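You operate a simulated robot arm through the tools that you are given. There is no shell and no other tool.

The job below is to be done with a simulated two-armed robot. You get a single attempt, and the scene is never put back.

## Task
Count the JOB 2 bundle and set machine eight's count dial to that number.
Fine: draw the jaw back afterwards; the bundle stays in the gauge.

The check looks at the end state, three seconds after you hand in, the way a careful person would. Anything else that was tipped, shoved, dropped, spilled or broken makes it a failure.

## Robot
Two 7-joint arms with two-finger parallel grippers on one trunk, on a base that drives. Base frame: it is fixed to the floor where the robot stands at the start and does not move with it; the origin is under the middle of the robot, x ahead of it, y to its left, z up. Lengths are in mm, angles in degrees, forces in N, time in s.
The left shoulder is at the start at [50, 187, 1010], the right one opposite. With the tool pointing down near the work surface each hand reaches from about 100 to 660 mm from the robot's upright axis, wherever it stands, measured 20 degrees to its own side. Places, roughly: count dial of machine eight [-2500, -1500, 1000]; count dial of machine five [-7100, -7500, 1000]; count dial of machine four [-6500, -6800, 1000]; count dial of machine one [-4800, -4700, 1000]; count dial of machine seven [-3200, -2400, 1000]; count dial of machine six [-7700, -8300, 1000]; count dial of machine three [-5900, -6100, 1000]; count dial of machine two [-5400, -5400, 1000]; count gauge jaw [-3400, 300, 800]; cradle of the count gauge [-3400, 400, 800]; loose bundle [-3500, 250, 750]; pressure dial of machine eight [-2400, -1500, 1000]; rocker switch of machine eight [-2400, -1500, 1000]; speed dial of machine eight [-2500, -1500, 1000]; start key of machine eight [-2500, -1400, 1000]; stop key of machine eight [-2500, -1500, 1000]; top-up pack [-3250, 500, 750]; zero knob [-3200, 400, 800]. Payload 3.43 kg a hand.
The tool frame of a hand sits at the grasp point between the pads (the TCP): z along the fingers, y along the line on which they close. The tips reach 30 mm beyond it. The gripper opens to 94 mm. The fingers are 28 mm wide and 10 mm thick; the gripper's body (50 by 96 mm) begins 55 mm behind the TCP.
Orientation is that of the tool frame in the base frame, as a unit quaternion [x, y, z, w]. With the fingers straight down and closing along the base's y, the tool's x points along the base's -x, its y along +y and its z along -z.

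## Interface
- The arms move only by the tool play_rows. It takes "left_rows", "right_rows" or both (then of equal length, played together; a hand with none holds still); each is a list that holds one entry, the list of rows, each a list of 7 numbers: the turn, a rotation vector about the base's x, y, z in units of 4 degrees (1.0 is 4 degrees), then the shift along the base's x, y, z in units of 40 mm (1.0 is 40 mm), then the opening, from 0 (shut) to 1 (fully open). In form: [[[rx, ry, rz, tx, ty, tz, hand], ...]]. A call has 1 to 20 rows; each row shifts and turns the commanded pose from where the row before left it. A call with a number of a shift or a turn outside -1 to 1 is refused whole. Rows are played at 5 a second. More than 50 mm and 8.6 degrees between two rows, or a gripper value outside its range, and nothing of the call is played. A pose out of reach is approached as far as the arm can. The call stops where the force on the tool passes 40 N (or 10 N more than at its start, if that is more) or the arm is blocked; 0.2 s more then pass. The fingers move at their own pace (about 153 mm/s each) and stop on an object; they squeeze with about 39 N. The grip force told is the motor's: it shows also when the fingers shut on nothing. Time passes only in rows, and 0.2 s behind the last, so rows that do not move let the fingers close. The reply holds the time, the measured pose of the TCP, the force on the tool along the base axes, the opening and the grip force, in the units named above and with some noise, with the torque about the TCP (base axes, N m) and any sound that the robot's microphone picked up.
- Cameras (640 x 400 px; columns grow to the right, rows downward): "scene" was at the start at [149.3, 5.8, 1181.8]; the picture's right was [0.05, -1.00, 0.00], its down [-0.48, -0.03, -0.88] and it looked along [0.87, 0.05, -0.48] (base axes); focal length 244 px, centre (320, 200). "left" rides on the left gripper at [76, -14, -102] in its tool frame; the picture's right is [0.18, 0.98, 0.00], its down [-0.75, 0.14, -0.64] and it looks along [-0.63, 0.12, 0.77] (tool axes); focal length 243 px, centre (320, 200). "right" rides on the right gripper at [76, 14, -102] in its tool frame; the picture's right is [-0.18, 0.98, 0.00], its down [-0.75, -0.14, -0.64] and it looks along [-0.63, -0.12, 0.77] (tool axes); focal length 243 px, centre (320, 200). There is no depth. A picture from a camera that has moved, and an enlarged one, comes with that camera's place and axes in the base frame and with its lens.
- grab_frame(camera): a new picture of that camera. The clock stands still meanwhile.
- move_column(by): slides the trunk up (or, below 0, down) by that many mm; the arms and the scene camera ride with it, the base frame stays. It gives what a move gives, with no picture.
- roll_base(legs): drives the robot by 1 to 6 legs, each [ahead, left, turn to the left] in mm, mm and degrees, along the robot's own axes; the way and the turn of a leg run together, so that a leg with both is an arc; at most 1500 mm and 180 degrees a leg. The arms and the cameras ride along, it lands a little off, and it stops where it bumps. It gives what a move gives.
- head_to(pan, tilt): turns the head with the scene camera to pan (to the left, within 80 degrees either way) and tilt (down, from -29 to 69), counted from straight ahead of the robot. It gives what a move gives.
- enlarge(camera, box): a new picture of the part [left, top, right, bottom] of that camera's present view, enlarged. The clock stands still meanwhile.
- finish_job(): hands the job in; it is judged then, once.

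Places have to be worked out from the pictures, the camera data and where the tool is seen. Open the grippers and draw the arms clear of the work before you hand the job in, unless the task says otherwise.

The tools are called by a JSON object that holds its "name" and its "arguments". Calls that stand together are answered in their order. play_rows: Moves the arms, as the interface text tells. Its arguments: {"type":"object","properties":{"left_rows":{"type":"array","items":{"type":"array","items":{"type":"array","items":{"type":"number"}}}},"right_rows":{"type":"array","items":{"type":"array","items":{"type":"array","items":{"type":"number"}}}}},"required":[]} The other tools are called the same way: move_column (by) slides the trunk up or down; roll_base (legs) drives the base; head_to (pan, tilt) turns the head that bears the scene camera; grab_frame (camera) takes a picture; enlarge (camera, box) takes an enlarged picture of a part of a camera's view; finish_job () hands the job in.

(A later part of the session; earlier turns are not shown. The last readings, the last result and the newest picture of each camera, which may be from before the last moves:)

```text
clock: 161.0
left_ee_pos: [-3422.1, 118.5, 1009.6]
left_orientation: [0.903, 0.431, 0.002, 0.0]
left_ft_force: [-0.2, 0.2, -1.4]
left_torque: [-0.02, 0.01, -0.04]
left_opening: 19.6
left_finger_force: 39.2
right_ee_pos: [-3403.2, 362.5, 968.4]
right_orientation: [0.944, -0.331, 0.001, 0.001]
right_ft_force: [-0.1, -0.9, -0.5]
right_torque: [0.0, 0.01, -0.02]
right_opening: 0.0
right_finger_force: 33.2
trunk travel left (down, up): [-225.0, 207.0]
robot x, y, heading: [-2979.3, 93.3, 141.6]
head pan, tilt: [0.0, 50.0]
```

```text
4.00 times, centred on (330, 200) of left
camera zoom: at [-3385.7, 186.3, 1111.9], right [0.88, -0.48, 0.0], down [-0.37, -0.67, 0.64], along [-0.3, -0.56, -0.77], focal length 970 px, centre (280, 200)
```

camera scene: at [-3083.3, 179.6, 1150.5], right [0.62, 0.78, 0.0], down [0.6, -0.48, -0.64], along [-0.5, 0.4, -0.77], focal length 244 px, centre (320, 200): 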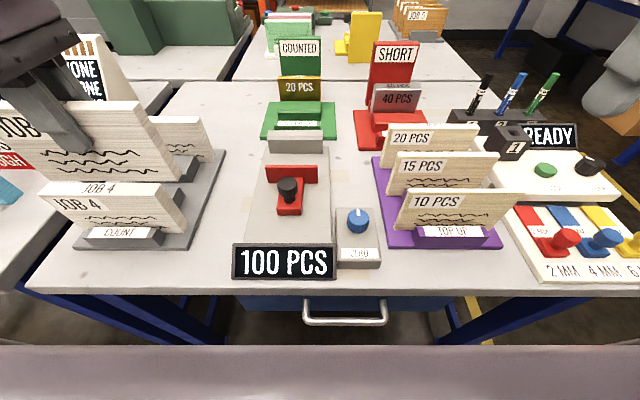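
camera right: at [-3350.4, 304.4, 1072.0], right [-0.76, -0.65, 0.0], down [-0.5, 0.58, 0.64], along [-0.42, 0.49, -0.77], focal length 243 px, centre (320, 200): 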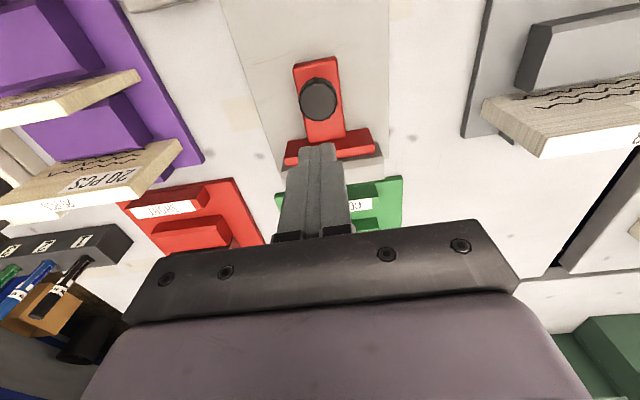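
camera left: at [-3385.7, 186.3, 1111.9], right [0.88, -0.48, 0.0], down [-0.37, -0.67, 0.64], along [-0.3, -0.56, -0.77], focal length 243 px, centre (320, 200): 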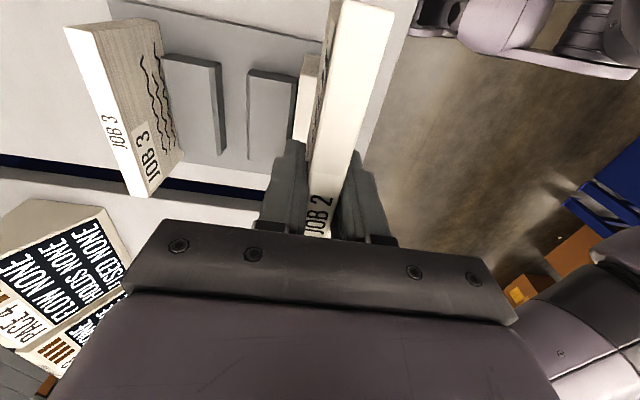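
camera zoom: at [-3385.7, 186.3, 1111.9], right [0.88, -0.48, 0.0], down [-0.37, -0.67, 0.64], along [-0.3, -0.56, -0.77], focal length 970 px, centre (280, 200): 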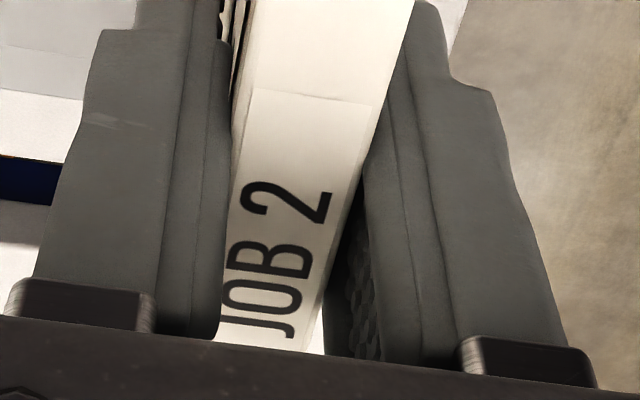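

Three independent measures give JOB 2 a thickness of ~16 mm, equal to the labelled 20 PCS pack, and the gauge showed 20 PCS with it clamped: so the count is 20. Now the right hand takes the jaw block again to draw it back.

{"name": "play_rows", "arguments": {"right_rows": [[[0, 0, 0, 0, 0, 0, 1], [0, 0, 0, 0.13, -0.09, 0, 1], [0, 0, 0, 0, 0, 0, 1], [0, 0, 0, 0, 0, -0.9, 1], [0, 0, 0, 0, 0, -0.9, 1], [0, 0, 0, 0, 0, 0, 1]]]}}

{"name": "grab_frame", "arguments": {"camera": "right"}}

```text
clock: 162.4
left_ee_pos: [-3422.6, 117.9, 1010.0]
left_orientation: [0.902, 0.431, 0.001, 0.0]
left_ft_force: [0.0, 0.0, -0.8]
left_torque: [0.01, -0.01, 0.06]
left_opening: 19.8
left_finger_force: 39.0
right_ee_pos: [-3398.4, 358.0, 895.4]
right_orientation: [0.944, -0.33, 0.0, 0.0]
right_ft_force: [-0.7, -0.2, -0.6]
right_torque: [0.01, -0.02, 0.03]
right_opening: 94.3
right_finger_force: 0.1
trunk travel left (down, up): [-225.0, 207.0]
robot x, y, heading: [-2981.0, 95.0, 141.4]
head pan, tilt: [0.0, 50.0]
```

```text
taken
camera right: at [-3346.2, 300.4, 998.4], right [-0.76, -0.65, 0.0], down [-0.5, 0.58, 0.64], along [-0.42, 0.49, -0.77], focal length 243 px, centre (320, 200)
```

right: 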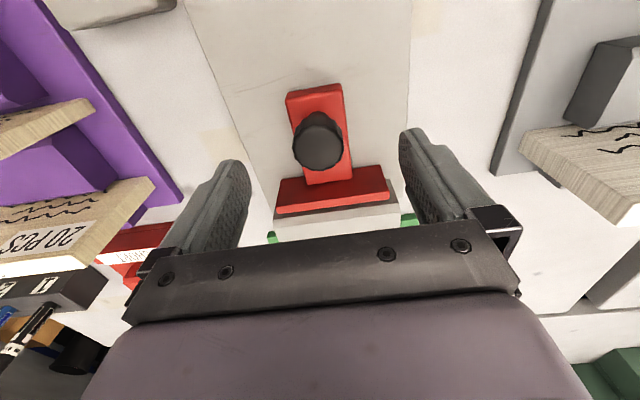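

Aligned. I grip the block and draw the jaw fully back.

{"name": "play_rows", "arguments": {"right_rows": [[[0, 0, 0, 0, 0, -0.7, 1], [0, 0, 0, 0, 0, -0.63, 1], [0, 0, 0, 0, 0, 0, 0.6], [0, 0, 0, 0, 0, 0, 0.4], [0, 0, 0, 0, 0, 0, 0], [0, 0, 0, 0, 0, 0, 0], [0, 0, 0, 0.212, -0.166, 0, 0], [0, 0, 0, 0.212, -0.166, 0, 0], [0, 0, 0, 0.212, -0.166, 0, 0], [0, 0, 0, 0.212, -0.166, 0, 0], [0, 0, 0, 0.212, -0.166, 0, 0], [0, 0, 0, 0.212, -0.166, 0, 0], [0, 0, 0, 0.212, -0.166, 0, 0], [0, 0, 0, 0, 0, 0, 0]]]}}

{"name": "grab_frame", "arguments": {"camera": "scene"}}

```text
clock: 165.4
left_ee_pos: [-3423.9, 118.0, 1009.9]
left_orientation: [0.903, 0.431, 0.002, 0.0]
left_ft_force: [-0.7, 0.1, -0.4]
left_torque: [-0.01, 0.0, -0.02]
left_opening: 19.7
left_finger_force: 39.3
right_ee_pos: [-3340.6, 314.0, 842.8]
right_orientation: [0.944, -0.33, -0.005, 0.002]
right_ft_force: [-25.3, -2.9, 15.9]
right_torque: [-0.13, 0.57, -0.76]
right_opening: 43.5
right_finger_force: 44.8
trunk travel left (down, up): [-225.0, 207.0]
robot x, y, heading: [-2975.8, 93.4, 141.4]
head pan, tilt: [0.0, 50.0]
```

```text
taken
camera scene: at [-3084.5, 179.0, 1150.5], right [0.62, 0.78, 0.0], down [0.6, -0.48, -0.64], along [-0.5, 0.4, -0.77], focal length 244 px, centre (320, 200)
```

scene: 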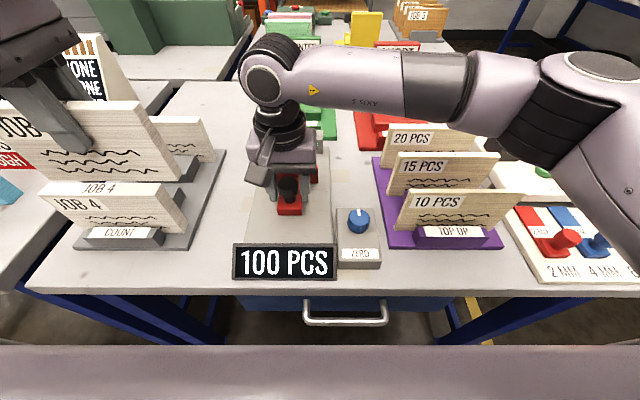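

Jaw is at its back stop (100 PCS). I ease off, release and move the right hand aside.

{"name": "play_rows", "arguments": {"right_rows": [[[0, 0, 0, -0.03, 0.024, -0.02, 0], [0, 0, 0, 0, 0, 0, 0.6], [0, 0, 0, 0, 0, 0, 1], [0, 0, 0, 0, 0, 0.5, 1], [0, 0, 0, 0, 0, 0.9, 1], [0, 0, 0, 0, 0, 0.9, 1], [0, 0, 0, 0, 0, 0.9, 1], [0, 0, 0, 0, 0, 0.9, 1], [0, 0, 0, 0, 0, 0.9, 1], [0, 0, 0, 0, 0, 0.9, 1], [0, 0, 0, 0.783, 0.51, 0, 1], [0, 0, 0, 0.783, 0.51, 0, 1], [0, 0, 0, 0.783, 0.51, 0, 1], [0, 0, 0, 0.783, 0.51, 0, 1], [0, 0, 0, 0.783, 0.51, 0, 1], [0, 0, 0, 0.783, 0.51, 0, 1], [0, 0, 0, 0.783, 0.51, 0, 1], [0, 0, 0, 0.783, 0.51, 0, 1], [0, 0, 0, 0.783, 0.51, 0, 1]]]}}

{"name": "play_rows", "arguments": {"left_rows": [[[0, 0, 0, -0.057, 0.893, 0, 0], [0, 0, 0, -0.057, 0.893, 0, 0], [0, 0, 0, -0.057, 0.893, 0, 0], [0, 0, 0, -0.057, 0.893, 0, 0], [0, 0, 0, -0.057, 0.893, 0, 0], [0, 0, 0, -0.057, 0.893, 0, 0], [0, 0, 0, -0.057, 0.893, 0, 0], [0, 0, 0, -0.057, 0.893, 0, 0], [0, 0, 0, 0, 0, -0.5, 0], [0, 0, 0, 0, 0, -0.5, 0], [0, 0, 0, 0, 0, 0, 0]]]}}

{"name": "grab_frame", "arguments": {"camera": "left"}}

{"name": "enlarge", "arguments": {"camera": "scene", "box": [200, 60, 400, 230]}}

```text
clock: 169.4
left_ee_pos: [-3422.5, 117.8, 1010.3]
left_orientation: [0.903, 0.43, 0.001, 0.0]
left_ft_force: [0.2, -1.0, -0.7]
left_torque: [-0.02, 0.0, 0.0]
left_opening: 19.8
left_finger_force: 38.7
right_ee_pos: [-3054.1, 498.3, 1079.8]
right_orientation: [0.944, -0.329, 0.0, 0.0]
right_ft_force: [0.0, -0.6, 0.5]
right_torque: [0.01, -0.01, 0.0]
right_opening: 94.2
right_finger_force: 0.1
trunk travel left (down, up): [-225.0, 207.0]
robot x, y, heading: [-2974.1, 96.0, 141.2]
head pan, tilt: [0.0, 50.0]
```

```text
clock: 171.8
left_ee_pos: [-3441.8, 403.0, 967.9]
left_orientation: [0.902, 0.431, 0.0, -0.001]
left_ft_force: [-0.5, 0.1, -1.0]
left_torque: [0.0, -0.01, -0.01]
left_opening: 19.6
left_finger_force: 38.9
right_ee_pos: [-3054.5, 498.1, 1079.1]
right_orientation: [0.944, -0.33, 0.0, 0.0]
right_ft_force: [-0.5, 0.1, -0.5]
right_torque: [0.0, 0.0, 0.0]
right_opening: 94.3
right_finger_force: 0.1
trunk travel left (down, up): [-225.0, 207.0]
robot x, y, heading: [-2976.3, 98.5, 141.7]
head pan, tilt: [0.0, 50.0]
```

```text
taken
camera left: at [-3405.6, 470.7, 1069.3], right [0.88, -0.48, 0.0], down [-0.37, -0.67, 0.64], along [-0.3, -0.56, -0.77], focal length 243 px, centre (320, 200)
```

left: 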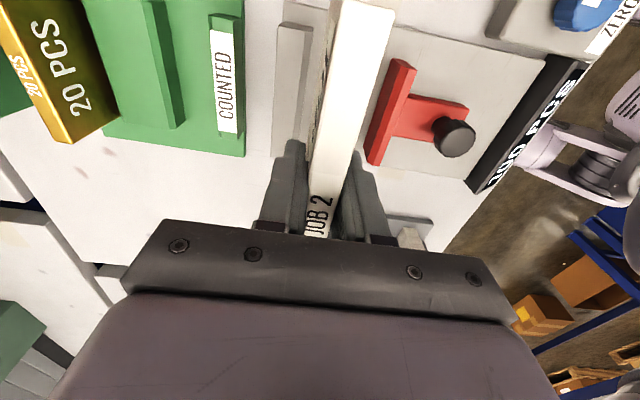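

```text
2.35 times, centred on (300, 145) of scene
camera zoom: at [-3083.2, 179.7, 1150.5], right [0.62, 0.78, 0.0], down [0.6, -0.48, -0.64], along [-0.5, 0.4, -0.77], focal length 575 px, centre (367, 329)
```

zoom: 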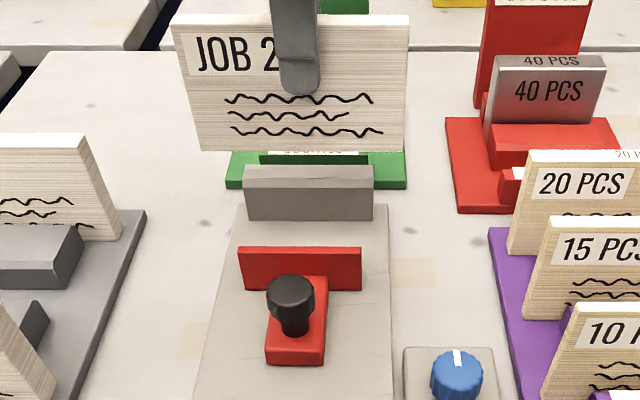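

Jaw stayed back. The bundle is over the slot, ~6 mm short of the anvil. I lower it to just above the base, then gently to contact.

{"name": "play_rows", "arguments": {"left_rows": [[[0, 0, 0, 0, 0, -0.5, 0], [0, 0, 0, 0, 0, -0.6, 0], [0, 0, 0, 0, 0, -0.6, 0], [0, 0, 0, 0, 0, -0.45, 0], [0, 0, 0, 0, 0, 0, 0]]]}}

{"name": "play_rows", "arguments": {"left_rows": [[[0, 0, 0, 0, 0, -0.04, 0], [0, 0, 0, 0, 0, 0, 0]]]}}

{"name": "play_rows", "arguments": {"left_rows": [[[0, 0, 0, 0, 0, -0.04, 0], [0, 0, 0, 0, 0, 0, 0]]]}}

```text
clock: 173.0
left_ee_pos: [-3441.9, 404.2, 881.1]
left_orientation: [0.903, 0.43, 0.001, -0.001]
left_ft_force: [-0.6, 0.1, -1.3]
left_torque: [-0.01, -0.01, -0.01]
left_opening: 19.9
left_finger_force: 39.1
right_ee_pos: [-3053.8, 498.9, 1078.6]
right_orientation: [0.944, -0.329, 0.001, 0.0]
right_ft_force: [0.1, -0.9, 0.4]
right_torque: [0.02, 0.0, -0.01]
right_opening: 94.0
right_finger_force: 0.1
trunk travel left (down, up): [-225.0, 207.0]
robot x, y, heading: [-2982.4, 94.8, 141.5]
head pan, tilt: [0.0, 50.0]
```

```text
clock: 173.6
left_ee_pos: [-3440.8, 404.0, 880.3]
left_orientation: [0.903, 0.43, 0.002, 0.0]
left_ft_force: [0.4, 0.7, -0.8]
left_torque: [0.0, -0.01, -0.02]
left_opening: 19.7
left_finger_force: 39.1
right_ee_pos: [-3054.6, 498.1, 1078.2]
right_orientation: [0.944, -0.33, 0.0, 0.0]
right_ft_force: [0.4, -0.2, -0.6]
right_torque: [0.01, -0.01, -0.01]
right_opening: 93.9
right_finger_force: 0.0
trunk travel left (down, up): [-225.0, 207.0]
robot x, y, heading: [-2975.1, 94.3, 141.5]
head pan, tilt: [0.0, 50.0]
```

```text
clock: 174.2
left_ee_pos: [-3441.5, 404.0, 879.5]
left_orientation: [0.903, 0.431, 0.001, 0.0]
left_ft_force: [-0.2, -0.5, -0.6]
left_torque: [0.02, 0.03, 0.0]
left_opening: 19.7
left_finger_force: 39.2
right_ee_pos: [-3055.3, 497.3, 1080.2]
right_orientation: [0.944, -0.329, -0.001, 0.0]
right_ft_force: [-0.6, -0.1, 0.7]
right_torque: [-0.03, 0.01, 0.03]
right_opening: 93.8
right_finger_force: 0.1
trunk travel left (down, up): [-225.0, 207.0]
robot x, y, heading: [-2978.0, 93.6, 141.8]
head pan, tilt: [0.0, 50.0]
```

Not yet in contact; a little further down.

{"name": "play_rows", "arguments": {"left_rows": [[[0, 0, 0, 0, 0, -0.04, 0], [0, 0, 0, 0, 0, 0, 0]]]}}

{"name": "play_rows", "arguments": {"left_rows": [[[0, 0, 0, 0, 0, -0.03, 0], [0, 0, 0, 0, 0, 0, 0]]]}}

```text
clock: 174.8
left_ee_pos: [-3441.8, 402.6, 878.3]
left_orientation: [0.902, 0.431, 0.001, 0.0]
left_ft_force: [0.8, 0.5, -1.8]
left_torque: [-0.01, 0.01, 0.0]
left_opening: 19.6
left_finger_force: 39.0
right_ee_pos: [-3054.1, 498.5, 1079.4]
right_orientation: [0.944, -0.33, 0.0, 0.0]
right_ft_force: [0.3, -0.3, 0.2]
right_torque: [0.02, 0.03, 0.02]
right_opening: 94.0
right_finger_force: 0.0
trunk travel left (down, up): [-225.0, 207.0]
robot x, y, heading: [-2979.6, 92.8, 141.3]
head pan, tilt: [0.0, 50.0]
```

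```text
clock: 175.4
left_ee_pos: [-3440.1, 403.8, 877.5]
left_orientation: [0.903, 0.43, 0.001, 0.0]
left_ft_force: [0.4, -0.1, 0.2]
left_torque: [-0.03, 0.01, -0.01]
left_opening: 19.6
left_finger_force: 38.8
right_ee_pos: [-3054.9, 498.1, 1079.6]
right_orientation: [0.944, -0.33, 0.001, 0.0]
right_ft_force: [1.0, 0.2, 0.9]
right_torque: [-0.01, -0.02, -0.01]
right_opening: 93.9
right_finger_force: 0.0
trunk travel left (down, up): [-225.0, 207.0]
robot x, y, heading: [-2974.5, 91.5, 141.2]
head pan, tilt: [0.0, 50.0]
```

{"name": "play_rows", "arguments": {"left_rows": [[[0, 0, 0, 0, 0, -0.03, 0], [0, 0, 0, 0, 0, 0, 0]]]}}

```text
clock: 176.0
left_ee_pos: [-3441.2, 403.8, 876.4]
left_orientation: [0.902, 0.431, 0.001, -0.001]
left_ft_force: [-1.0, 1.3, 6.0]
left_torque: [-0.25, 0.34, -0.05]
left_opening: 19.8
left_finger_force: 39.4
right_ee_pos: [-3053.1, 497.9, 1079.6]
right_orientation: [0.944, -0.33, -0.001, 0.0]
right_ft_force: [0.6, 0.2, -0.3]
right_torque: [-0.03, 0.03, -0.02]
right_opening: 94.0
right_finger_force: 0.0
trunk travel left (down, up): [-225.0, 207.0]
robot x, y, heading: [-2976.1, 95.3, 141.4]
head pan, tilt: [0.0, 50.0]
```

Contact with 6 N. I open to about 30 mm, lift straight up and move the left hand away.

{"name": "play_rows", "arguments": {"left_rows": [[[0, 0, 0, 0, 0, 0, 0.24], [0, 0, 0, 0, 0, 0, 0.27], [0, 0, 0, 0, 0, 0, 0.33], [0, 0, 0, 0, 0, 0, 0.33], [0, 0, 0, 0, 0, 0.2, 0.33], [0, 0, 0, 0, 0, 0.4, 0.33], [0, 0, 0, 0, 0, 0.8, 0.33], [0, 0, 0, 0, 0, 0.9, 0.33], [0, 0, 0, 0, 0, 0.9, 0.33], [0, 0, 0, 0.075, -0.9, 0, 0.5], [0, 0, 0, 0.075, -0.9, 0, 0.6], [0, 0, 0, 0.075, -0.9, 0, 0.8], [0, 0, 0, 0.075, -0.9, 0, 1], [0, 0, 0, 0.075, -0.9, 0, 1], [0, 0, 0, 0.075, -0.9, 0, 1], [0, 0, 0, 0.075, -0.9, 0, 1], [0, 0, 0, 0.075, -0.9, 0, 1], [0, 0, 0, 0, 0, 0, 1]]]}}

{"name": "grab_frame", "arguments": {"camera": "scene"}}

{"name": "enlarge", "arguments": {"camera": "scene", "box": [230, 100, 350, 220]}}

```text
clock: 179.8
left_ee_pos: [-3420.1, 112.7, 1002.5]
left_orientation: [0.902, 0.431, 0.001, 0.0]
left_ft_force: [0.4, 0.5, 0.4]
left_torque: [0.01, -0.01, -0.02]
left_opening: 93.9
left_finger_force: 0.1
right_ee_pos: [-3055.5, 497.0, 1078.9]
right_orientation: [0.944, -0.329, 0.0, 0.0]
right_ft_force: [0.5, 0.1, 0.0]
right_torque: [0.01, -0.01, -0.04]
right_opening: 94.1
right_finger_force: 0.1
trunk travel left (down, up): [-225.0, 207.0]
robot x, y, heading: [-2974.1, 94.2, 141.5]
head pan, tilt: [0.0, 50.0]
```

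```text
taken
camera scene: at [-3083.2, 179.6, 1150.5], right [0.62, 0.78, 0.0], down [0.6, -0.48, -0.64], along [-0.5, 0.4, -0.77], focal length 244 px, centre (320, 200)
```

scene: 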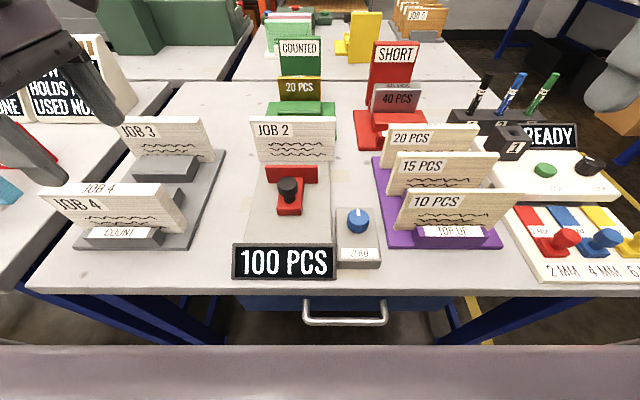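

```text
3.33 times, centred on (290, 160) of scene
camera zoom: at [-3083.2, 179.6, 1150.5], right [0.62, 0.78, 0.0], down [0.6, -0.48, -0.64], along [-0.5, 0.4, -0.77], focal length 814 px, centre (420, 333)
```

zoom: 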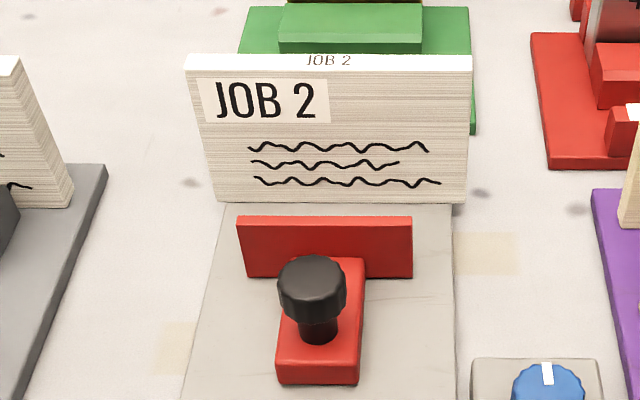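

JOB 2 stands in the gauge with the jaw fully back. Gauge part done (count 20). I back away 440 mm from the table into the aisle's middle and look toward machine eight.

{"name": "roll_base", "arguments": {"legs": [[-440, 0, 0]]}}

{"name": "head_to", "arguments": {"pan": 80, "tilt": 20}}

{"name": "grab_frame", "arguments": {"camera": "scene"}}

{"name": "enlarge", "arguments": {"camera": "scene", "box": [0, 80, 240, 260]}}

```text
clock: 182.5
left_ee_pos: [-3078.5, -159.2, 1001.3]
left_orientation: [0.902, 0.432, 0.001, 0.001]
left_ft_force: [0.0, 0.1, 0.2]
left_torque: [0.02, -0.01, 0.03]
left_opening: 93.9
left_finger_force: 0.0
right_ee_pos: [-2714.6, 226.6, 1078.3]
right_orientation: [0.944, -0.329, 0.001, 0.0]
right_ft_force: [0.3, 0.6, -0.8]
right_torque: [0.04, 0.01, 0.0]
right_opening: 93.9
right_finger_force: 0.1
trunk travel left (down, up): [-225.0, 207.0]
robot x, y, heading: [-2636.5, -179.8, 141.3]
head pan, tilt: [0.0, 50.0]
```

```text
clock: 184.0
left_ee_pos: [-3077.5, -159.2, 1002.0]
left_orientation: [0.902, 0.432, 0.001, 0.001]
left_ft_force: [-1.1, -0.1, 0.1]
left_torque: [-0.03, -0.02, 0.0]
left_opening: 93.9
left_finger_force: 0.0
right_ee_pos: [-2714.6, 226.6, 1078.1]
right_orientation: [0.944, -0.329, 0.0, 0.0]
right_ft_force: [-0.7, -0.5, 0.8]
right_torque: [0.04, 0.02, 0.01]
right_opening: 94.0
right_finger_force: 0.1
trunk travel left (down, up): [-225.0, 207.0]
robot x, y, heading: [-2637.6, -176.7, 141.6]
head pan, tilt: [80.0, 20.0]
```

```text
taken
camera scene: at [-2751.5, -201.3, 1196.0], right [-0.66, 0.75, 0.0], down [0.26, 0.23, -0.94], along [-0.7, -0.62, -0.34], focal length 244 px, centre (320, 200)
```

scene: 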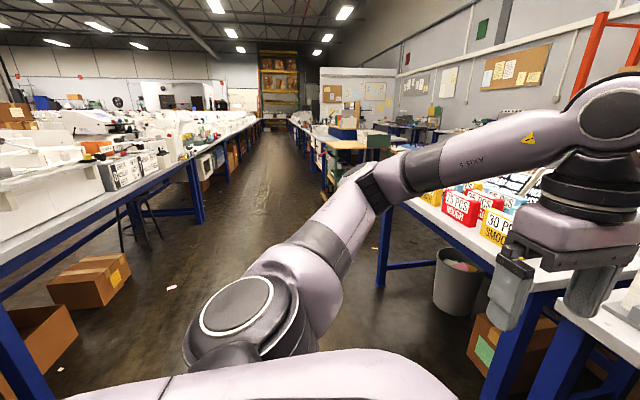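

```text
2.22 times, centred on (120, 170) of scene
camera zoom: at [-2751.5, -201.3, 1196.0], right [-0.66, 0.75, 0.0], down [0.26, 0.23, -0.94], along [-0.7, -0.62, -0.34], focal length 543 px, centre (764, 267)
```

zoom: 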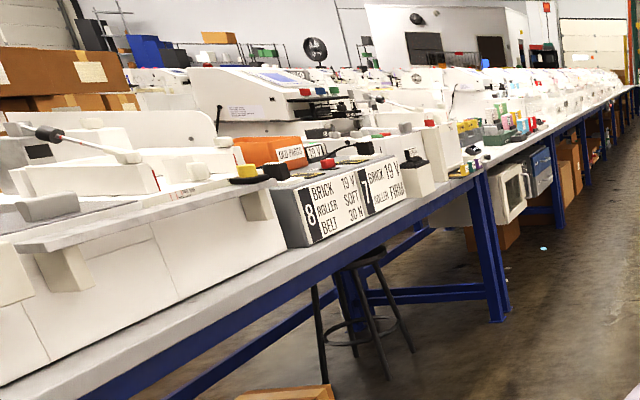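

I can see the plates "8" and "7" on the sewing bench facing this aisle; machine eight's dials are further left, out of view. I turn the robot around to face the bench.

{"name": "roll_base", "arguments": {"legs": [[0, 0, 90], [0, 0, 60]]}}

{"name": "head_to", "arguments": {"pan": 0, "tilt": 20}}

{"name": "grab_frame", "arguments": {"camera": "scene"}}

```text
clock: 190.9
left_ee_pos: [-2256.7, -403.8, 1001.4]
left_orientation: [-0.196, 0.981, 0.001, 0.0]
left_ft_force: [0.9, -0.2, 0.2]
left_torque: [-0.01, 0.01, -0.03]
left_opening: 94.0
left_finger_force: 0.0
right_ee_pos: [-2759.5, -568.4, 1078.4]
right_orientation: [0.552, 0.834, 0.0, 0.0]
right_ft_force: [0.3, -0.9, -0.2]
right_torque: [-0.01, -0.01, 0.0]
right_opening: 93.9
right_finger_force: 0.0
trunk travel left (down, up): [-225.0, 207.0]
robot x, y, heading: [-2634.4, -180.2, -67.4]
head pan, tilt: [80.0, 20.0]
```

```text
clock: 192.5
left_ee_pos: [-2255.5, -403.2, 1003.4]
left_orientation: [-0.196, 0.981, 0.001, -0.002]
left_ft_force: [-0.2, -0.4, -0.7]
left_torque: [-0.01, 0.05, 0.01]
left_opening: 94.2
left_finger_force: 0.0
right_ee_pos: [-2761.0, -567.7, 1079.5]
right_orientation: [0.552, 0.834, 0.0, 0.0]
right_ft_force: [0.0, 0.7, 0.0]
right_torque: [-0.01, 0.0, 0.02]
right_opening: 94.1
right_finger_force: 0.1
trunk travel left (down, up): [-225.0, 207.0]
robot x, y, heading: [-2635.5, -177.9, -66.9]
head pan, tilt: [0.0, 20.0]
```

```text
taken
camera scene: at [-2576.7, -315.1, 1196.1], right [-0.92, -0.39, 0.0], down [-0.13, 0.31, -0.94], along [0.37, -0.86, -0.34], focal length 244 px, centre (320, 200)
```

scene: 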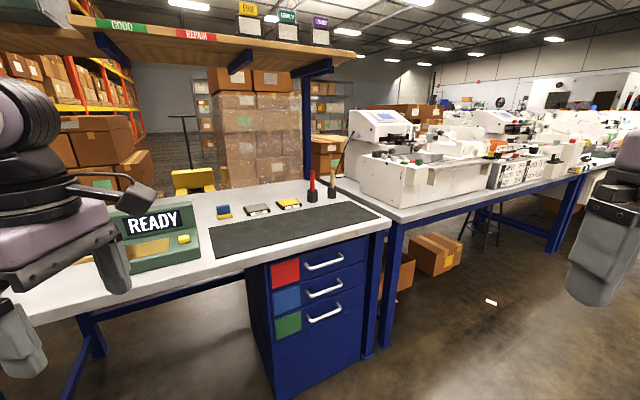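

Machine eight is the first white machine, ahead right. I zoom in on it.

{"name": "enlarge", "arguments": {"camera": "scene", "box": [330, 90, 490, 210]}}

{"name": "enlarge", "arguments": {"camera": "scene", "box": [450, 90, 610, 210]}}

```text
3.33 times, centred on (410, 150) of scene
camera zoom: at [-2576.7, -315.1, 1196.1], right [-0.92, -0.39, 0.0], down [-0.13, 0.31, -0.94], along [0.37, -0.86, -0.34], focal length 814 px, centre (20, 367)
```

zoom: 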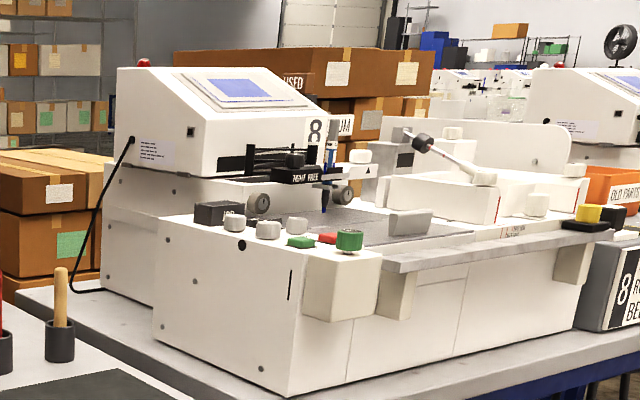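

```text
3.33 times, centred on (530, 150) of scene
camera zoom: at [-2576.7, -315.1, 1196.1], right [-0.92, -0.39, 0.0], down [-0.13, 0.31, -0.94], along [0.37, -0.86, -0.34], focal length 814 px, centre (-380, 367)
```

zoom: 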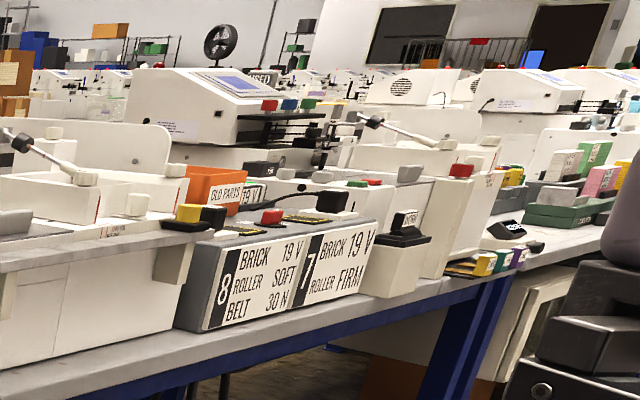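

Machine eight's control cluster (three knobs, green/red keys) is near (-2456, -1446, 1000), on the machine's left front. I turn to face the bench squarely, and sidestep right to stand before it.

{"name": "roll_base", "arguments": {"legs": [[0, 0, 28.5], [0, -870, 0]]}}

{"name": "head_to", "arguments": {"pan": 0, "tilt": 30}}

{"name": "grab_frame", "arguments": {"camera": "scene"}}

```text
clock: 202.0
left_ee_pos: [-2756.6, -890.9, 1002.3]
left_orientation: [-0.423, 0.906, 0.001, -0.001]
left_ft_force: [0.0, -0.4, 0.8]
left_torque: [-0.02, 0.0, 0.0]
left_opening: 94.0
left_finger_force: 0.0
right_ee_pos: [-3128.1, -1269.6, 1078.7]
right_orientation: [0.338, 0.941, 0.0, 0.0]
right_ft_force: [0.7, 0.0, 0.5]
right_torque: [0.03, -0.01, 0.02]
right_opening: 94.0
right_finger_force: 0.1
trunk travel left (down, up): [-225.0, 207.0]
robot x, y, heading: [-3197.6, -866.3, -39.5]
head pan, tilt: [0.0, 20.0]
```

```text
clock: 202.7
left_ee_pos: [-2756.4, -890.9, 1001.3]
left_orientation: [-0.423, 0.906, 0.0, -0.001]
left_ft_force: [0.1, 0.7, 1.5]
left_torque: [0.02, -0.01, -0.02]
left_opening: 94.1
left_finger_force: 0.1
right_ee_pos: [-3128.1, -1268.2, 1079.3]
right_orientation: [0.339, 0.941, 0.0, 0.0]
right_ft_force: [-0.8, -0.2, 0.5]
right_torque: [-0.03, 0.01, -0.01]
right_opening: 93.9
right_finger_force: 0.0
trunk travel left (down, up): [-225.0, 207.0]
robot x, y, heading: [-3200.7, -861.1, -39.5]
head pan, tilt: [0.0, 30.0]
```

```text
taken
camera scene: at [-3083.0, -957.8, 1180.1], right [-0.64, -0.77, 0.0], down [-0.39, 0.32, -0.87], along [0.67, -0.55, -0.5], focal length 244 px, centre (320, 200)
```

scene: 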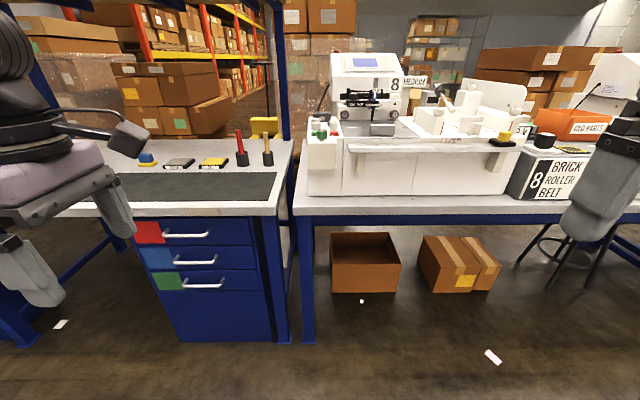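

Squarely in front of machine eight. I zoom in on its controls.

{"name": "enlarge", "arguments": {"camera": "scene", "box": [295, 50, 415, 150]}}

{"name": "enlarge", "arguments": {"camera": "scene", "box": [400, 70, 600, 210]}}

```text
4.00 times, centred on (355, 100) of scene
camera zoom: at [-3083.0, -957.8, 1180.1], right [-0.64, -0.77, 0.0], down [-0.39, 0.32, -0.87], along [0.67, -0.55, -0.5], focal length 977 px, centre (180, 600)
```

zoom: 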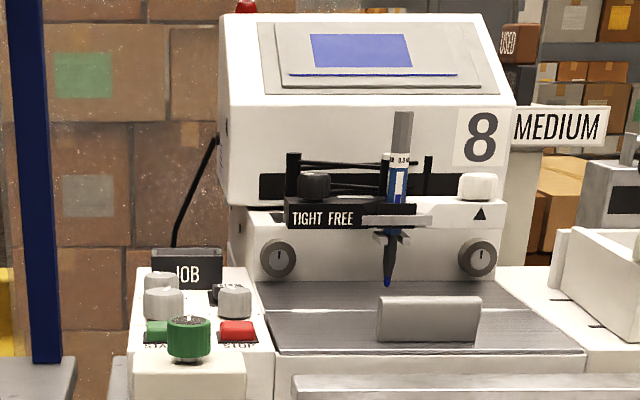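

```text
2.86 times, centred on (500, 140) of scene
camera zoom: at [-3083.0, -957.8, 1180.1], right [-0.64, -0.77, 0.0], down [-0.39, 0.32, -0.87], along [0.67, -0.55, -0.5], focal length 698 px, centre (-194, 371)
```

zoom: 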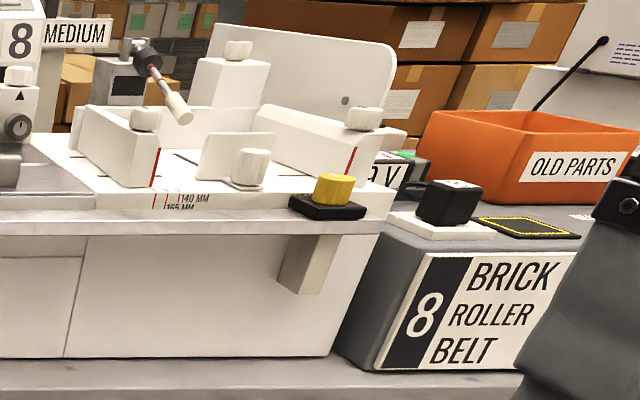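

The dial tower is about 907 mm straight ahead at z≈1000. I raise the trunk by 100 mm for reach and view, then approach 380 mm with a 140 mm sidestep left so the right hand faces it.

{"name": "move_column", "arguments": {"by": 100}}

{"name": "roll_base", "arguments": {"legs": [[0, 140, 0], [380, 0, 0]]}}

{"name": "head_to", "arguments": {"pan": -15, "tilt": 40}}

{"name": "grab_frame", "arguments": {"camera": "scene"}}

```text
clock: 204.1
left_ee_pos: [-2755.1, -891.2, 1102.1]
left_orientation: [-0.423, 0.906, 0.001, -0.001]
left_ft_force: [-0.6, -0.5, 0.2]
left_torque: [0.0, 0.01, 0.03]
left_opening: 93.9
left_finger_force: 0.1
right_ee_pos: [-3128.4, -1269.5, 1179.3]
right_orientation: [0.339, 0.941, -0.001, 0.0]
right_ft_force: [0.0, 0.3, 0.5]
right_torque: [0.03, -0.02, -0.03]
right_opening: 94.0
right_finger_force: 0.1
trunk travel left (down, up): [-325.0, 107.0]
robot x, y, heading: [-3199.4, -866.1, -39.4]
head pan, tilt: [0.0, 30.0]
```

```text
clock: 208.0
left_ee_pos: [-2372.7, -1024.3, 1101.8]
left_orientation: [-0.423, 0.906, 0.0, -0.002]
left_ft_force: [-1.0, -0.2, -0.5]
left_torque: [0.01, 0.02, -0.01]
left_opening: 94.2
left_finger_force: 0.0
right_ee_pos: [-2744.8, -1402.6, 1179.0]
right_orientation: [0.338, 0.941, -0.001, 0.0]
right_ft_force: [-0.1, -0.2, 0.1]
right_torque: [0.05, 0.01, -0.02]
right_opening: 93.7
right_finger_force: 0.1
trunk travel left (down, up): [-325.0, 107.0]
robot x, y, heading: [-2813.0, -997.8, -39.7]
head pan, tilt: [0.0, 30.0]
```

```text
clock: 208.7
left_ee_pos: [-2372.8, -1023.6, 1102.3]
left_orientation: [-0.423, 0.906, 0.001, -0.001]
left_ft_force: [-1.0, -0.4, 0.1]
left_torque: [-0.02, -0.01, 0.03]
left_opening: 94.0
left_finger_force: 0.1
right_ee_pos: [-2745.1, -1402.8, 1179.5]
right_orientation: [0.338, 0.941, 0.0, -0.001]
right_ft_force: [-0.6, -0.2, 1.3]
right_torque: [-0.04, -0.03, 0.01]
right_opening: 93.8
right_finger_force: 0.1
trunk travel left (down, up): [-325.0, 107.0]
robot x, y, heading: [-2813.9, -992.2, -39.3]
head pan, tilt: [-15.0, 40.0]
```

```text
taken
camera scene: at [-2720.3, -1102.8, 1264.7], right [-0.81, -0.58, 0.0], down [-0.37, 0.52, -0.77], along [0.45, -0.62, -0.64], focal length 244 px, centre (320, 200)
```

scene: 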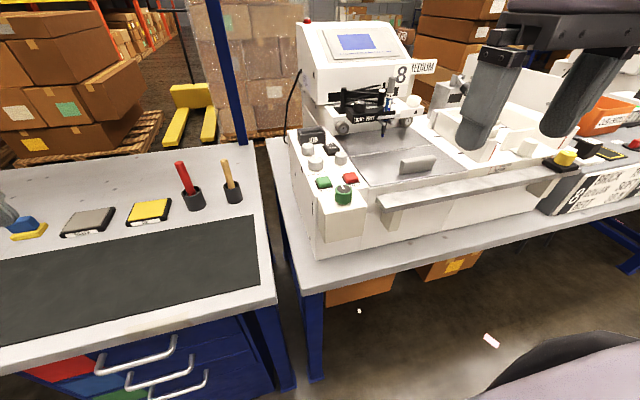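

{"name": "enlarge", "arguments": {"camera": "scene", "box": [285, 120, 375, 215]}}

{"name": "enlarge", "arguments": {"camera": "scene", "box": [315, 30, 435, 130]}}

```text
4.21 times, centred on (330, 168) of scene
camera zoom: at [-2720.3, -1102.8, 1264.7], right [-0.81, -0.58, 0.0], down [-0.37, 0.52, -0.77], along [0.45, -0.62, -0.64], focal length 1028 px, centre (278, 337)
```

zoom: 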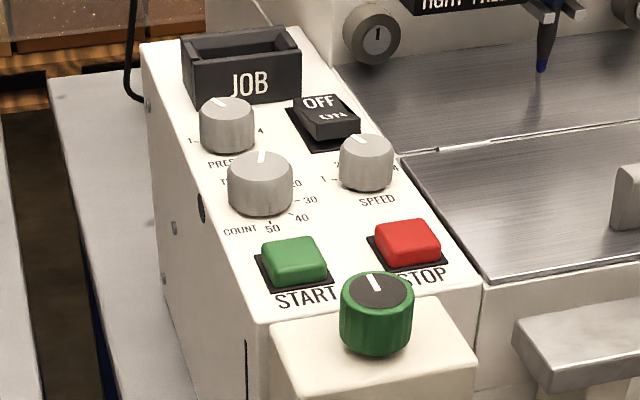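

```text
4.00 times, centred on (375, 80) of scene
camera zoom: at [-2720.3, -1102.8, 1264.7], right [-0.81, -0.58, 0.0], down [-0.37, 0.52, -0.77], along [0.45, -0.62, -0.64], focal length 977 px, centre (100, 680)
```

zoom: 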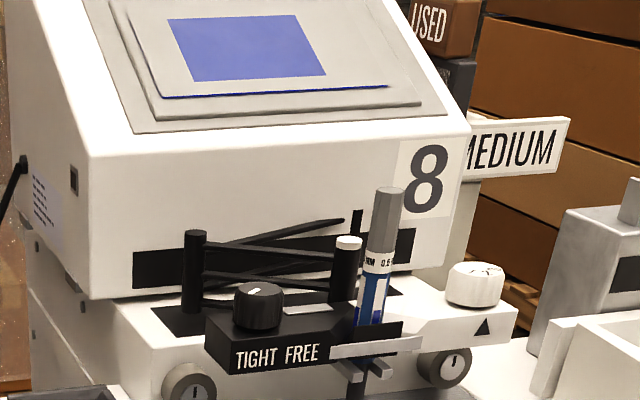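

The COUNT dial is the larger grey knob in the middle of the tower, at about (-2461, -1446), with numbers around it. I approach another 100 mm, then bring the right hand's camera above it to read the scale.

{"name": "roll_base", "arguments": {"legs": [[100, 0, 0]]}}

{"name": "grab_frame", "arguments": {"camera": "scene"}}

{"name": "enlarge", "arguments": {"camera": "scene", "box": [270, 110, 370, 230]}}

```text
clock: 209.9
left_ee_pos: [-2293.8, -1090.2, 1101.9]
left_orientation: [-0.422, 0.907, 0.001, -0.001]
left_ft_force: [0.1, 0.6, 0.3]
left_torque: [-0.01, 0.0, -0.01]
left_opening: 93.9
left_finger_force: 0.1
right_ee_pos: [-2666.9, -1467.0, 1178.6]
right_orientation: [0.339, 0.941, 0.0, -0.001]
right_ft_force: [0.6, -0.3, 0.1]
right_torque: [0.03, 0.03, -0.01]
right_opening: 93.9
right_finger_force: 0.0
trunk travel left (down, up): [-325.0, 107.0]
robot x, y, heading: [-2732.9, -1063.1, -39.6]
head pan, tilt: [-15.0, 40.0]
```

```text
taken
camera scene: at [-2641.9, -1168.2, 1264.5], right [-0.82, -0.58, 0.0], down [-0.37, 0.52, -0.77], along [0.44, -0.62, -0.64], focal length 244 px, centre (320, 200)
```

scene: 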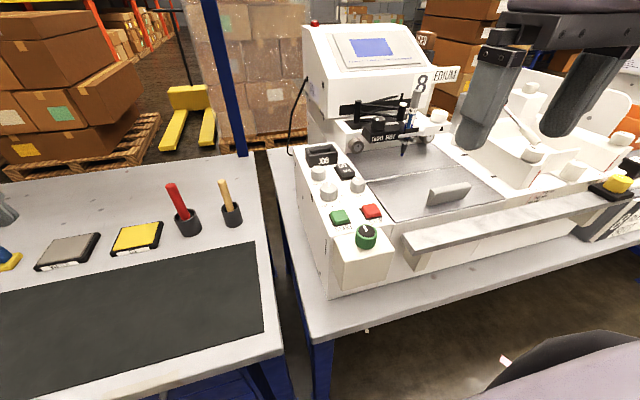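

```text
3.33 times, centred on (320, 170) of scene
camera zoom: at [-2641.9, -1168.2, 1264.5], right [-0.82, -0.58, 0.0], down [-0.37, 0.52, -0.77], along [0.44, -0.62, -0.64], focal length 814 px, centre (320, 300)
```

zoom: 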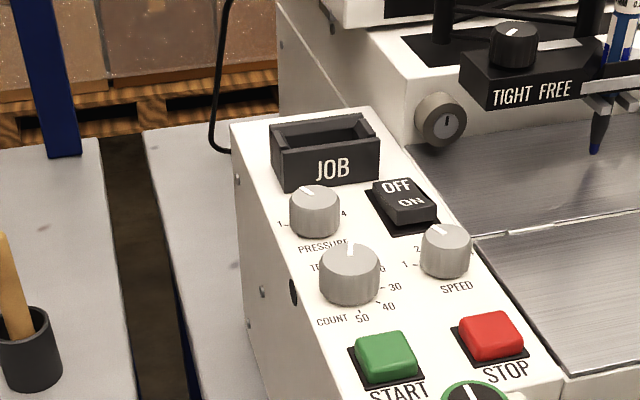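

Triangulated, the COUNT knob's top centre is at about (-2452, -1463, 1002). I bring the right hand above it (z≈1120) to look straight down.

{"name": "play_rows", "arguments": {"right_rows": [[[0, 0, 0, 0.896, 0.017, 0, 1], [0, 0, 0, 0.896, 0.017, 0, 1], [0, 0, 0, 0.896, 0.017, 0, 0.8], [0, 0, 0, 0.896, 0.017, 0, 0.6], [0, 0, 0, 0.896, 0.017, 0, 0.5], [0, 0, 0, 0.896, 0.017, 0, 0.5], [0, 0, 0, 0, 0, -0.7, 0.5], [0, 0, 0, 0, 0, -0.7, 0.5], [0, 0, 0, 0, 0, 0, 0.5]]]}}

{"name": "grab_frame", "arguments": {"camera": "right"}}

{"name": "enlarge", "arguments": {"camera": "right", "box": [250, 40, 390, 160]}}

{"name": "grab_frame", "arguments": {"camera": "scene"}}

```text
clock: 211.9
left_ee_pos: [-2294.8, -1090.3, 1103.3]
left_orientation: [-0.422, 0.907, 0.0, -0.001]
left_ft_force: [-0.7, 1.4, 0.8]
left_torque: [0.0, -0.04, -0.01]
left_opening: 94.1
left_finger_force: 0.1
right_ee_pos: [-2453.2, -1463.1, 1125.8]
right_orientation: [0.34, 0.941, 0.0, 0.001]
right_ft_force: [0.0, 1.1, 0.2]
right_torque: [0.02, 0.0, 0.0]
right_opening: 47.0
right_finger_force: 0.0
trunk travel left (down, up): [-325.0, 107.0]
robot x, y, heading: [-2735.2, -1060.7, -39.3]
head pan, tilt: [-15.0, 40.0]
```

```text
taken
camera right: at [-2501.4, -1404.2, 1229.8], right [0.77, 0.64, 0.0], down [0.49, -0.59, 0.64], along [0.41, -0.49, -0.77], focal length 243 px, centre (320, 200)
```

right: 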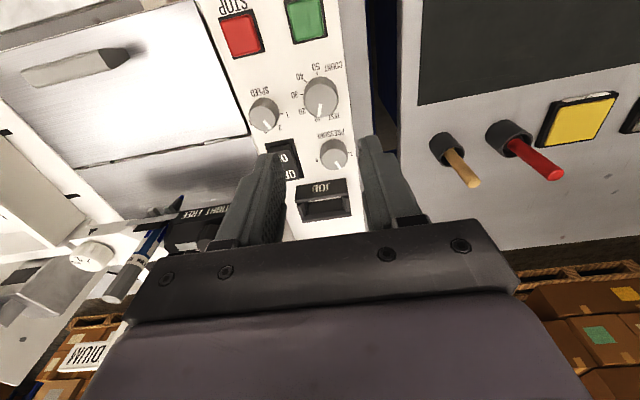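

```text
3.33 times, centred on (320, 100) of right
camera zoom: at [-2501.4, -1404.2, 1229.8], right [0.77, 0.64, 0.0], down [0.49, -0.59, 0.64], along [0.41, -0.49, -0.77], focal length 809 px, centre (320, 533)
```

zoom: 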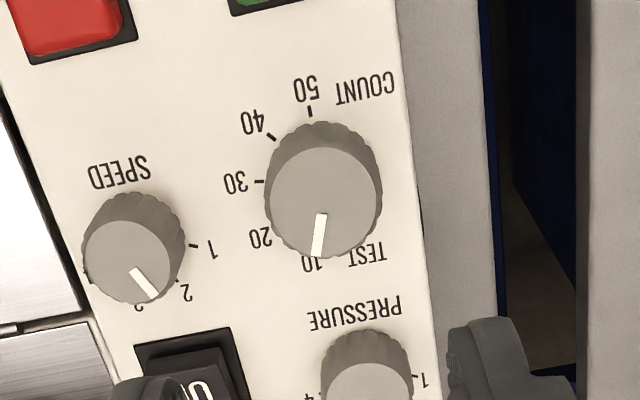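

```text
taken
camera scene: at [-2642.5, -1167.6, 1264.7], right [-0.82, -0.58, 0.0], down [-0.37, 0.52, -0.77], along [0.44, -0.62, -0.64], focal length 244 px, centre (320, 200)
```

scene: 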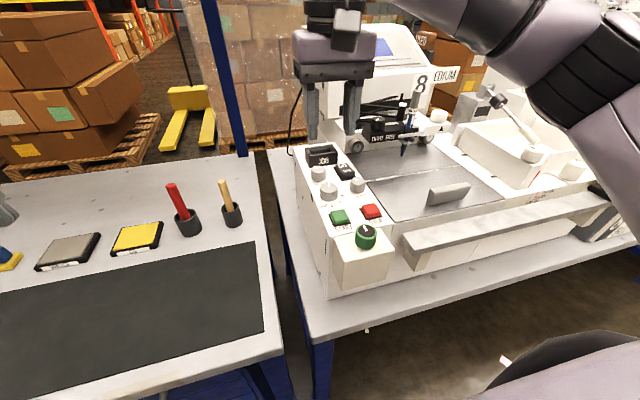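

The COUNT scale reads TEST, 10, 20, 30, 40, 50; it now points at 10, and 20 lies ~40° clockwise (seen from above). The knob top is at about (-2455, -1458, 1004), panel ≈985. I centre the hand and descend to z≈1040 first.

{"name": "play_rows", "arguments": {"right_rows": [[[0, 0, 0, -0.05, 0.118, -0.7, 0.5], [0, 0, 0, 0, 0, -0.7, 0.5], [0, 0, 0, 0, 0, -0.7, 0.5], [0, 0, 0, 0, 0, 0, 0.5]]]}}

{"name": "grab_frame", "arguments": {"camera": "right"}}

{"name": "enlarge", "arguments": {"camera": "scene", "box": [270, 90, 400, 230]}}

```text
clock: 212.9
left_ee_pos: [-2295.8, -1089.0, 1101.3]
left_orientation: [-0.422, 0.907, -0.001, -0.001]
left_ft_force: [0.3, 0.2, 0.1]
left_torque: [0.0, 0.0, -0.02]
left_opening: 94.1
left_finger_force: 0.0
right_ee_pos: [-2453.3, -1458.8, 1042.0]
right_orientation: [0.34, 0.94, -0.001, 0.001]
right_ft_force: [-0.5, 0.1, 0.1]
right_torque: [0.01, 0.0, -0.01]
right_opening: 47.1
right_finger_force: 0.1
trunk travel left (down, up): [-325.0, 107.0]
robot x, y, heading: [-2735.9, -1061.3, -39.7]
head pan, tilt: [-15.0, 40.0]
```

```text
taken
camera right: at [-2500.9, -1399.3, 1145.2], right [0.77, 0.64, 0.0], down [0.49, -0.59, 0.64], along [0.41, -0.49, -0.77], focal length 243 px, centre (320, 200)
```

right: 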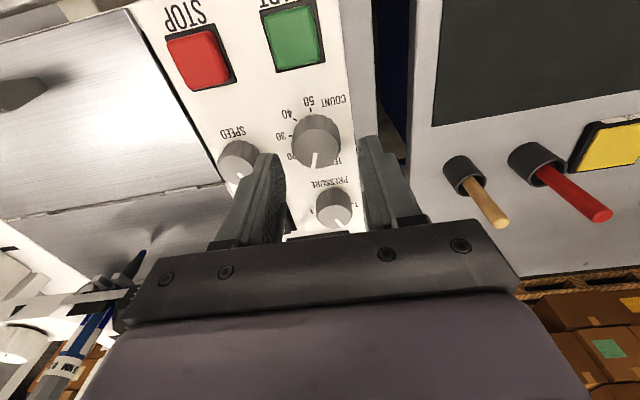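

```text
2.86 times, centred on (335, 160) of scene
camera zoom: at [-2642.5, -1167.6, 1264.7], right [-0.82, -0.58, 0.0], down [-0.37, 0.52, -0.77], along [0.44, -0.62, -0.64], focal length 698 px, centre (277, 314)
```

zoom: 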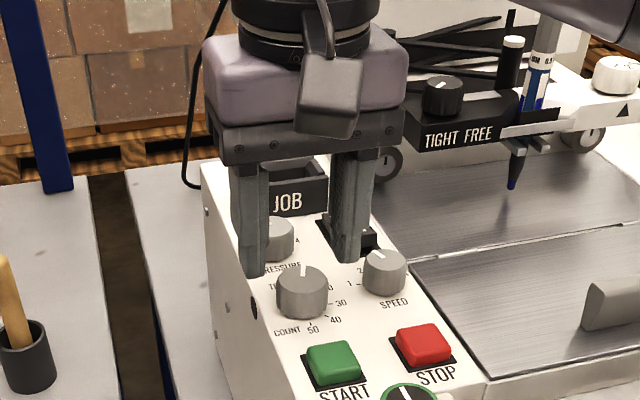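

The knob lies centred between the fingers (2 mm off; corrected). I go down to z≈1021 (tips just above the panel) and close on the knob.

{"name": "play_rows", "arguments": {"right_rows": [[[0, 0, 0, -0.05, -0.04, -0.25, 0.5], [0, 0, 0, 0, 0, -0.25, 0.5], [0, 0, 0, 0, 0, 0, 0.5]]]}}

{"name": "grab_frame", "arguments": {"camera": "right"}}

{"name": "enlarge", "arguments": {"camera": "scene", "box": [270, 90, 400, 230]}}

```text
clock: 213.7
left_ee_pos: [-2294.8, -1090.3, 1102.3]
left_orientation: [-0.421, 0.907, -0.001, 0.0]
left_ft_force: [-0.1, 0.4, 0.2]
left_torque: [-0.02, 0.0, 0.0]
left_opening: 94.1
left_finger_force: 0.1
right_ee_pos: [-2455.0, -1461.1, 1020.5]
right_orientation: [0.339, 0.941, 0.0, 0.001]
right_ft_force: [0.2, -0.2, -0.1]
right_torque: [-0.01, 0.02, -0.01]
right_opening: 47.0
right_finger_force: 0.2
trunk travel left (down, up): [-325.0, 107.0]
robot x, y, heading: [-2737.7, -1063.5, -39.8]
head pan, tilt: [-15.0, 40.0]
```

```text
taken
camera right: at [-2503.4, -1401.6, 1123.5], right [0.77, 0.64, 0.0], down [0.49, -0.59, 0.64], along [0.41, -0.49, -0.77], focal length 243 px, centre (320, 200)
```

right: 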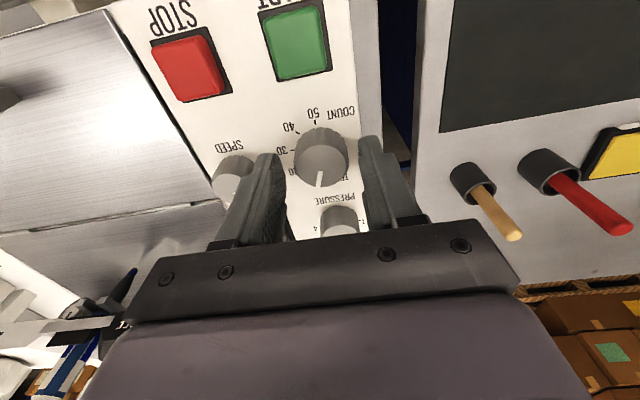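

```text
2.86 times, centred on (335, 160) of scene
camera zoom: at [-2642.5, -1167.6, 1264.7], right [-0.82, -0.58, 0.0], down [-0.37, 0.52, -0.77], along [0.44, -0.62, -0.64], focal length 698 px, centre (277, 314)
```

zoom: 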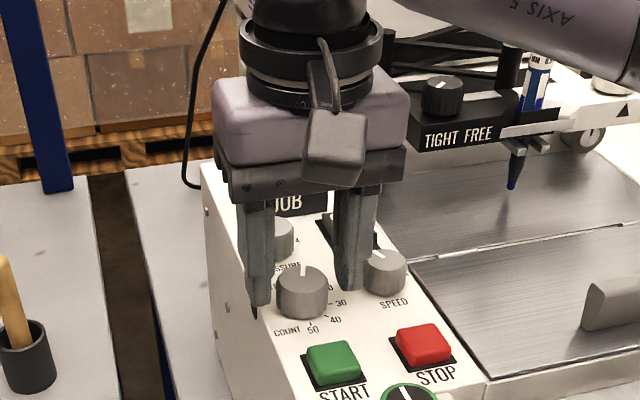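

I correct 3.5 mm toward the robot so the knob axis is at the TCP, then close.

{"name": "play_rows", "arguments": {"right_rows": [[[0, 0, 0, -0.05, 0.065, 0, 0.5], [0, 0, 0, 0, 0, 0, 0.42], [0, 0, 0, 0, 0, 0, 0.3], [0, 0, 0, 0, 0, 0, 0.1], [0, 0, 0, 0, 0, 0, 0.1], [0, 0, 0, 0, 0, 0, 0.1]]]}}

{"name": "grab_frame", "arguments": {"camera": "right"}}

```text
clock: 215.1
left_ee_pos: [-2295.1, -1090.3, 1101.9]
left_orientation: [-0.422, 0.907, 0.0, -0.001]
left_ft_force: [-0.1, -0.3, -0.5]
left_torque: [0.0, 0.02, 0.03]
left_opening: 94.1
left_finger_force: 0.1
right_ee_pos: [-2456.4, -1458.6, 1019.4]
right_orientation: [0.34, 0.941, 0.0, 0.001]
right_ft_force: [0.9, 0.3, 1.3]
right_torque: [0.16, -0.17, 0.0]
right_opening: 31.9
right_finger_force: 45.1
trunk travel left (down, up): [-325.0, 107.0]
robot x, y, heading: [-2734.4, -1061.4, -39.8]
head pan, tilt: [-15.0, 40.0]
```

```text
taken
camera right: at [-2505.5, -1398.6, 1123.3], right [0.77, 0.64, 0.0], down [0.49, -0.59, 0.64], along [0.41, -0.49, -0.77], focal length 243 px, centre (320, 200)
```

right: 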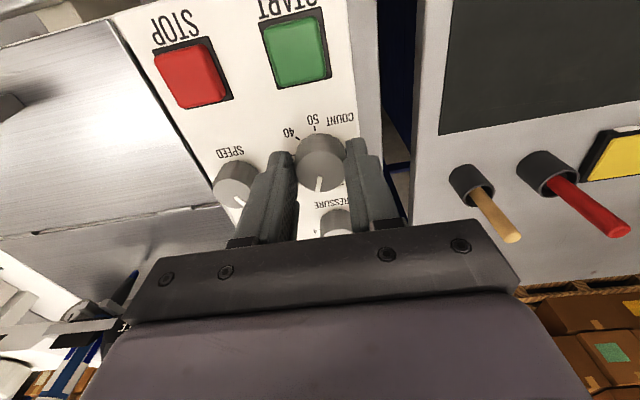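

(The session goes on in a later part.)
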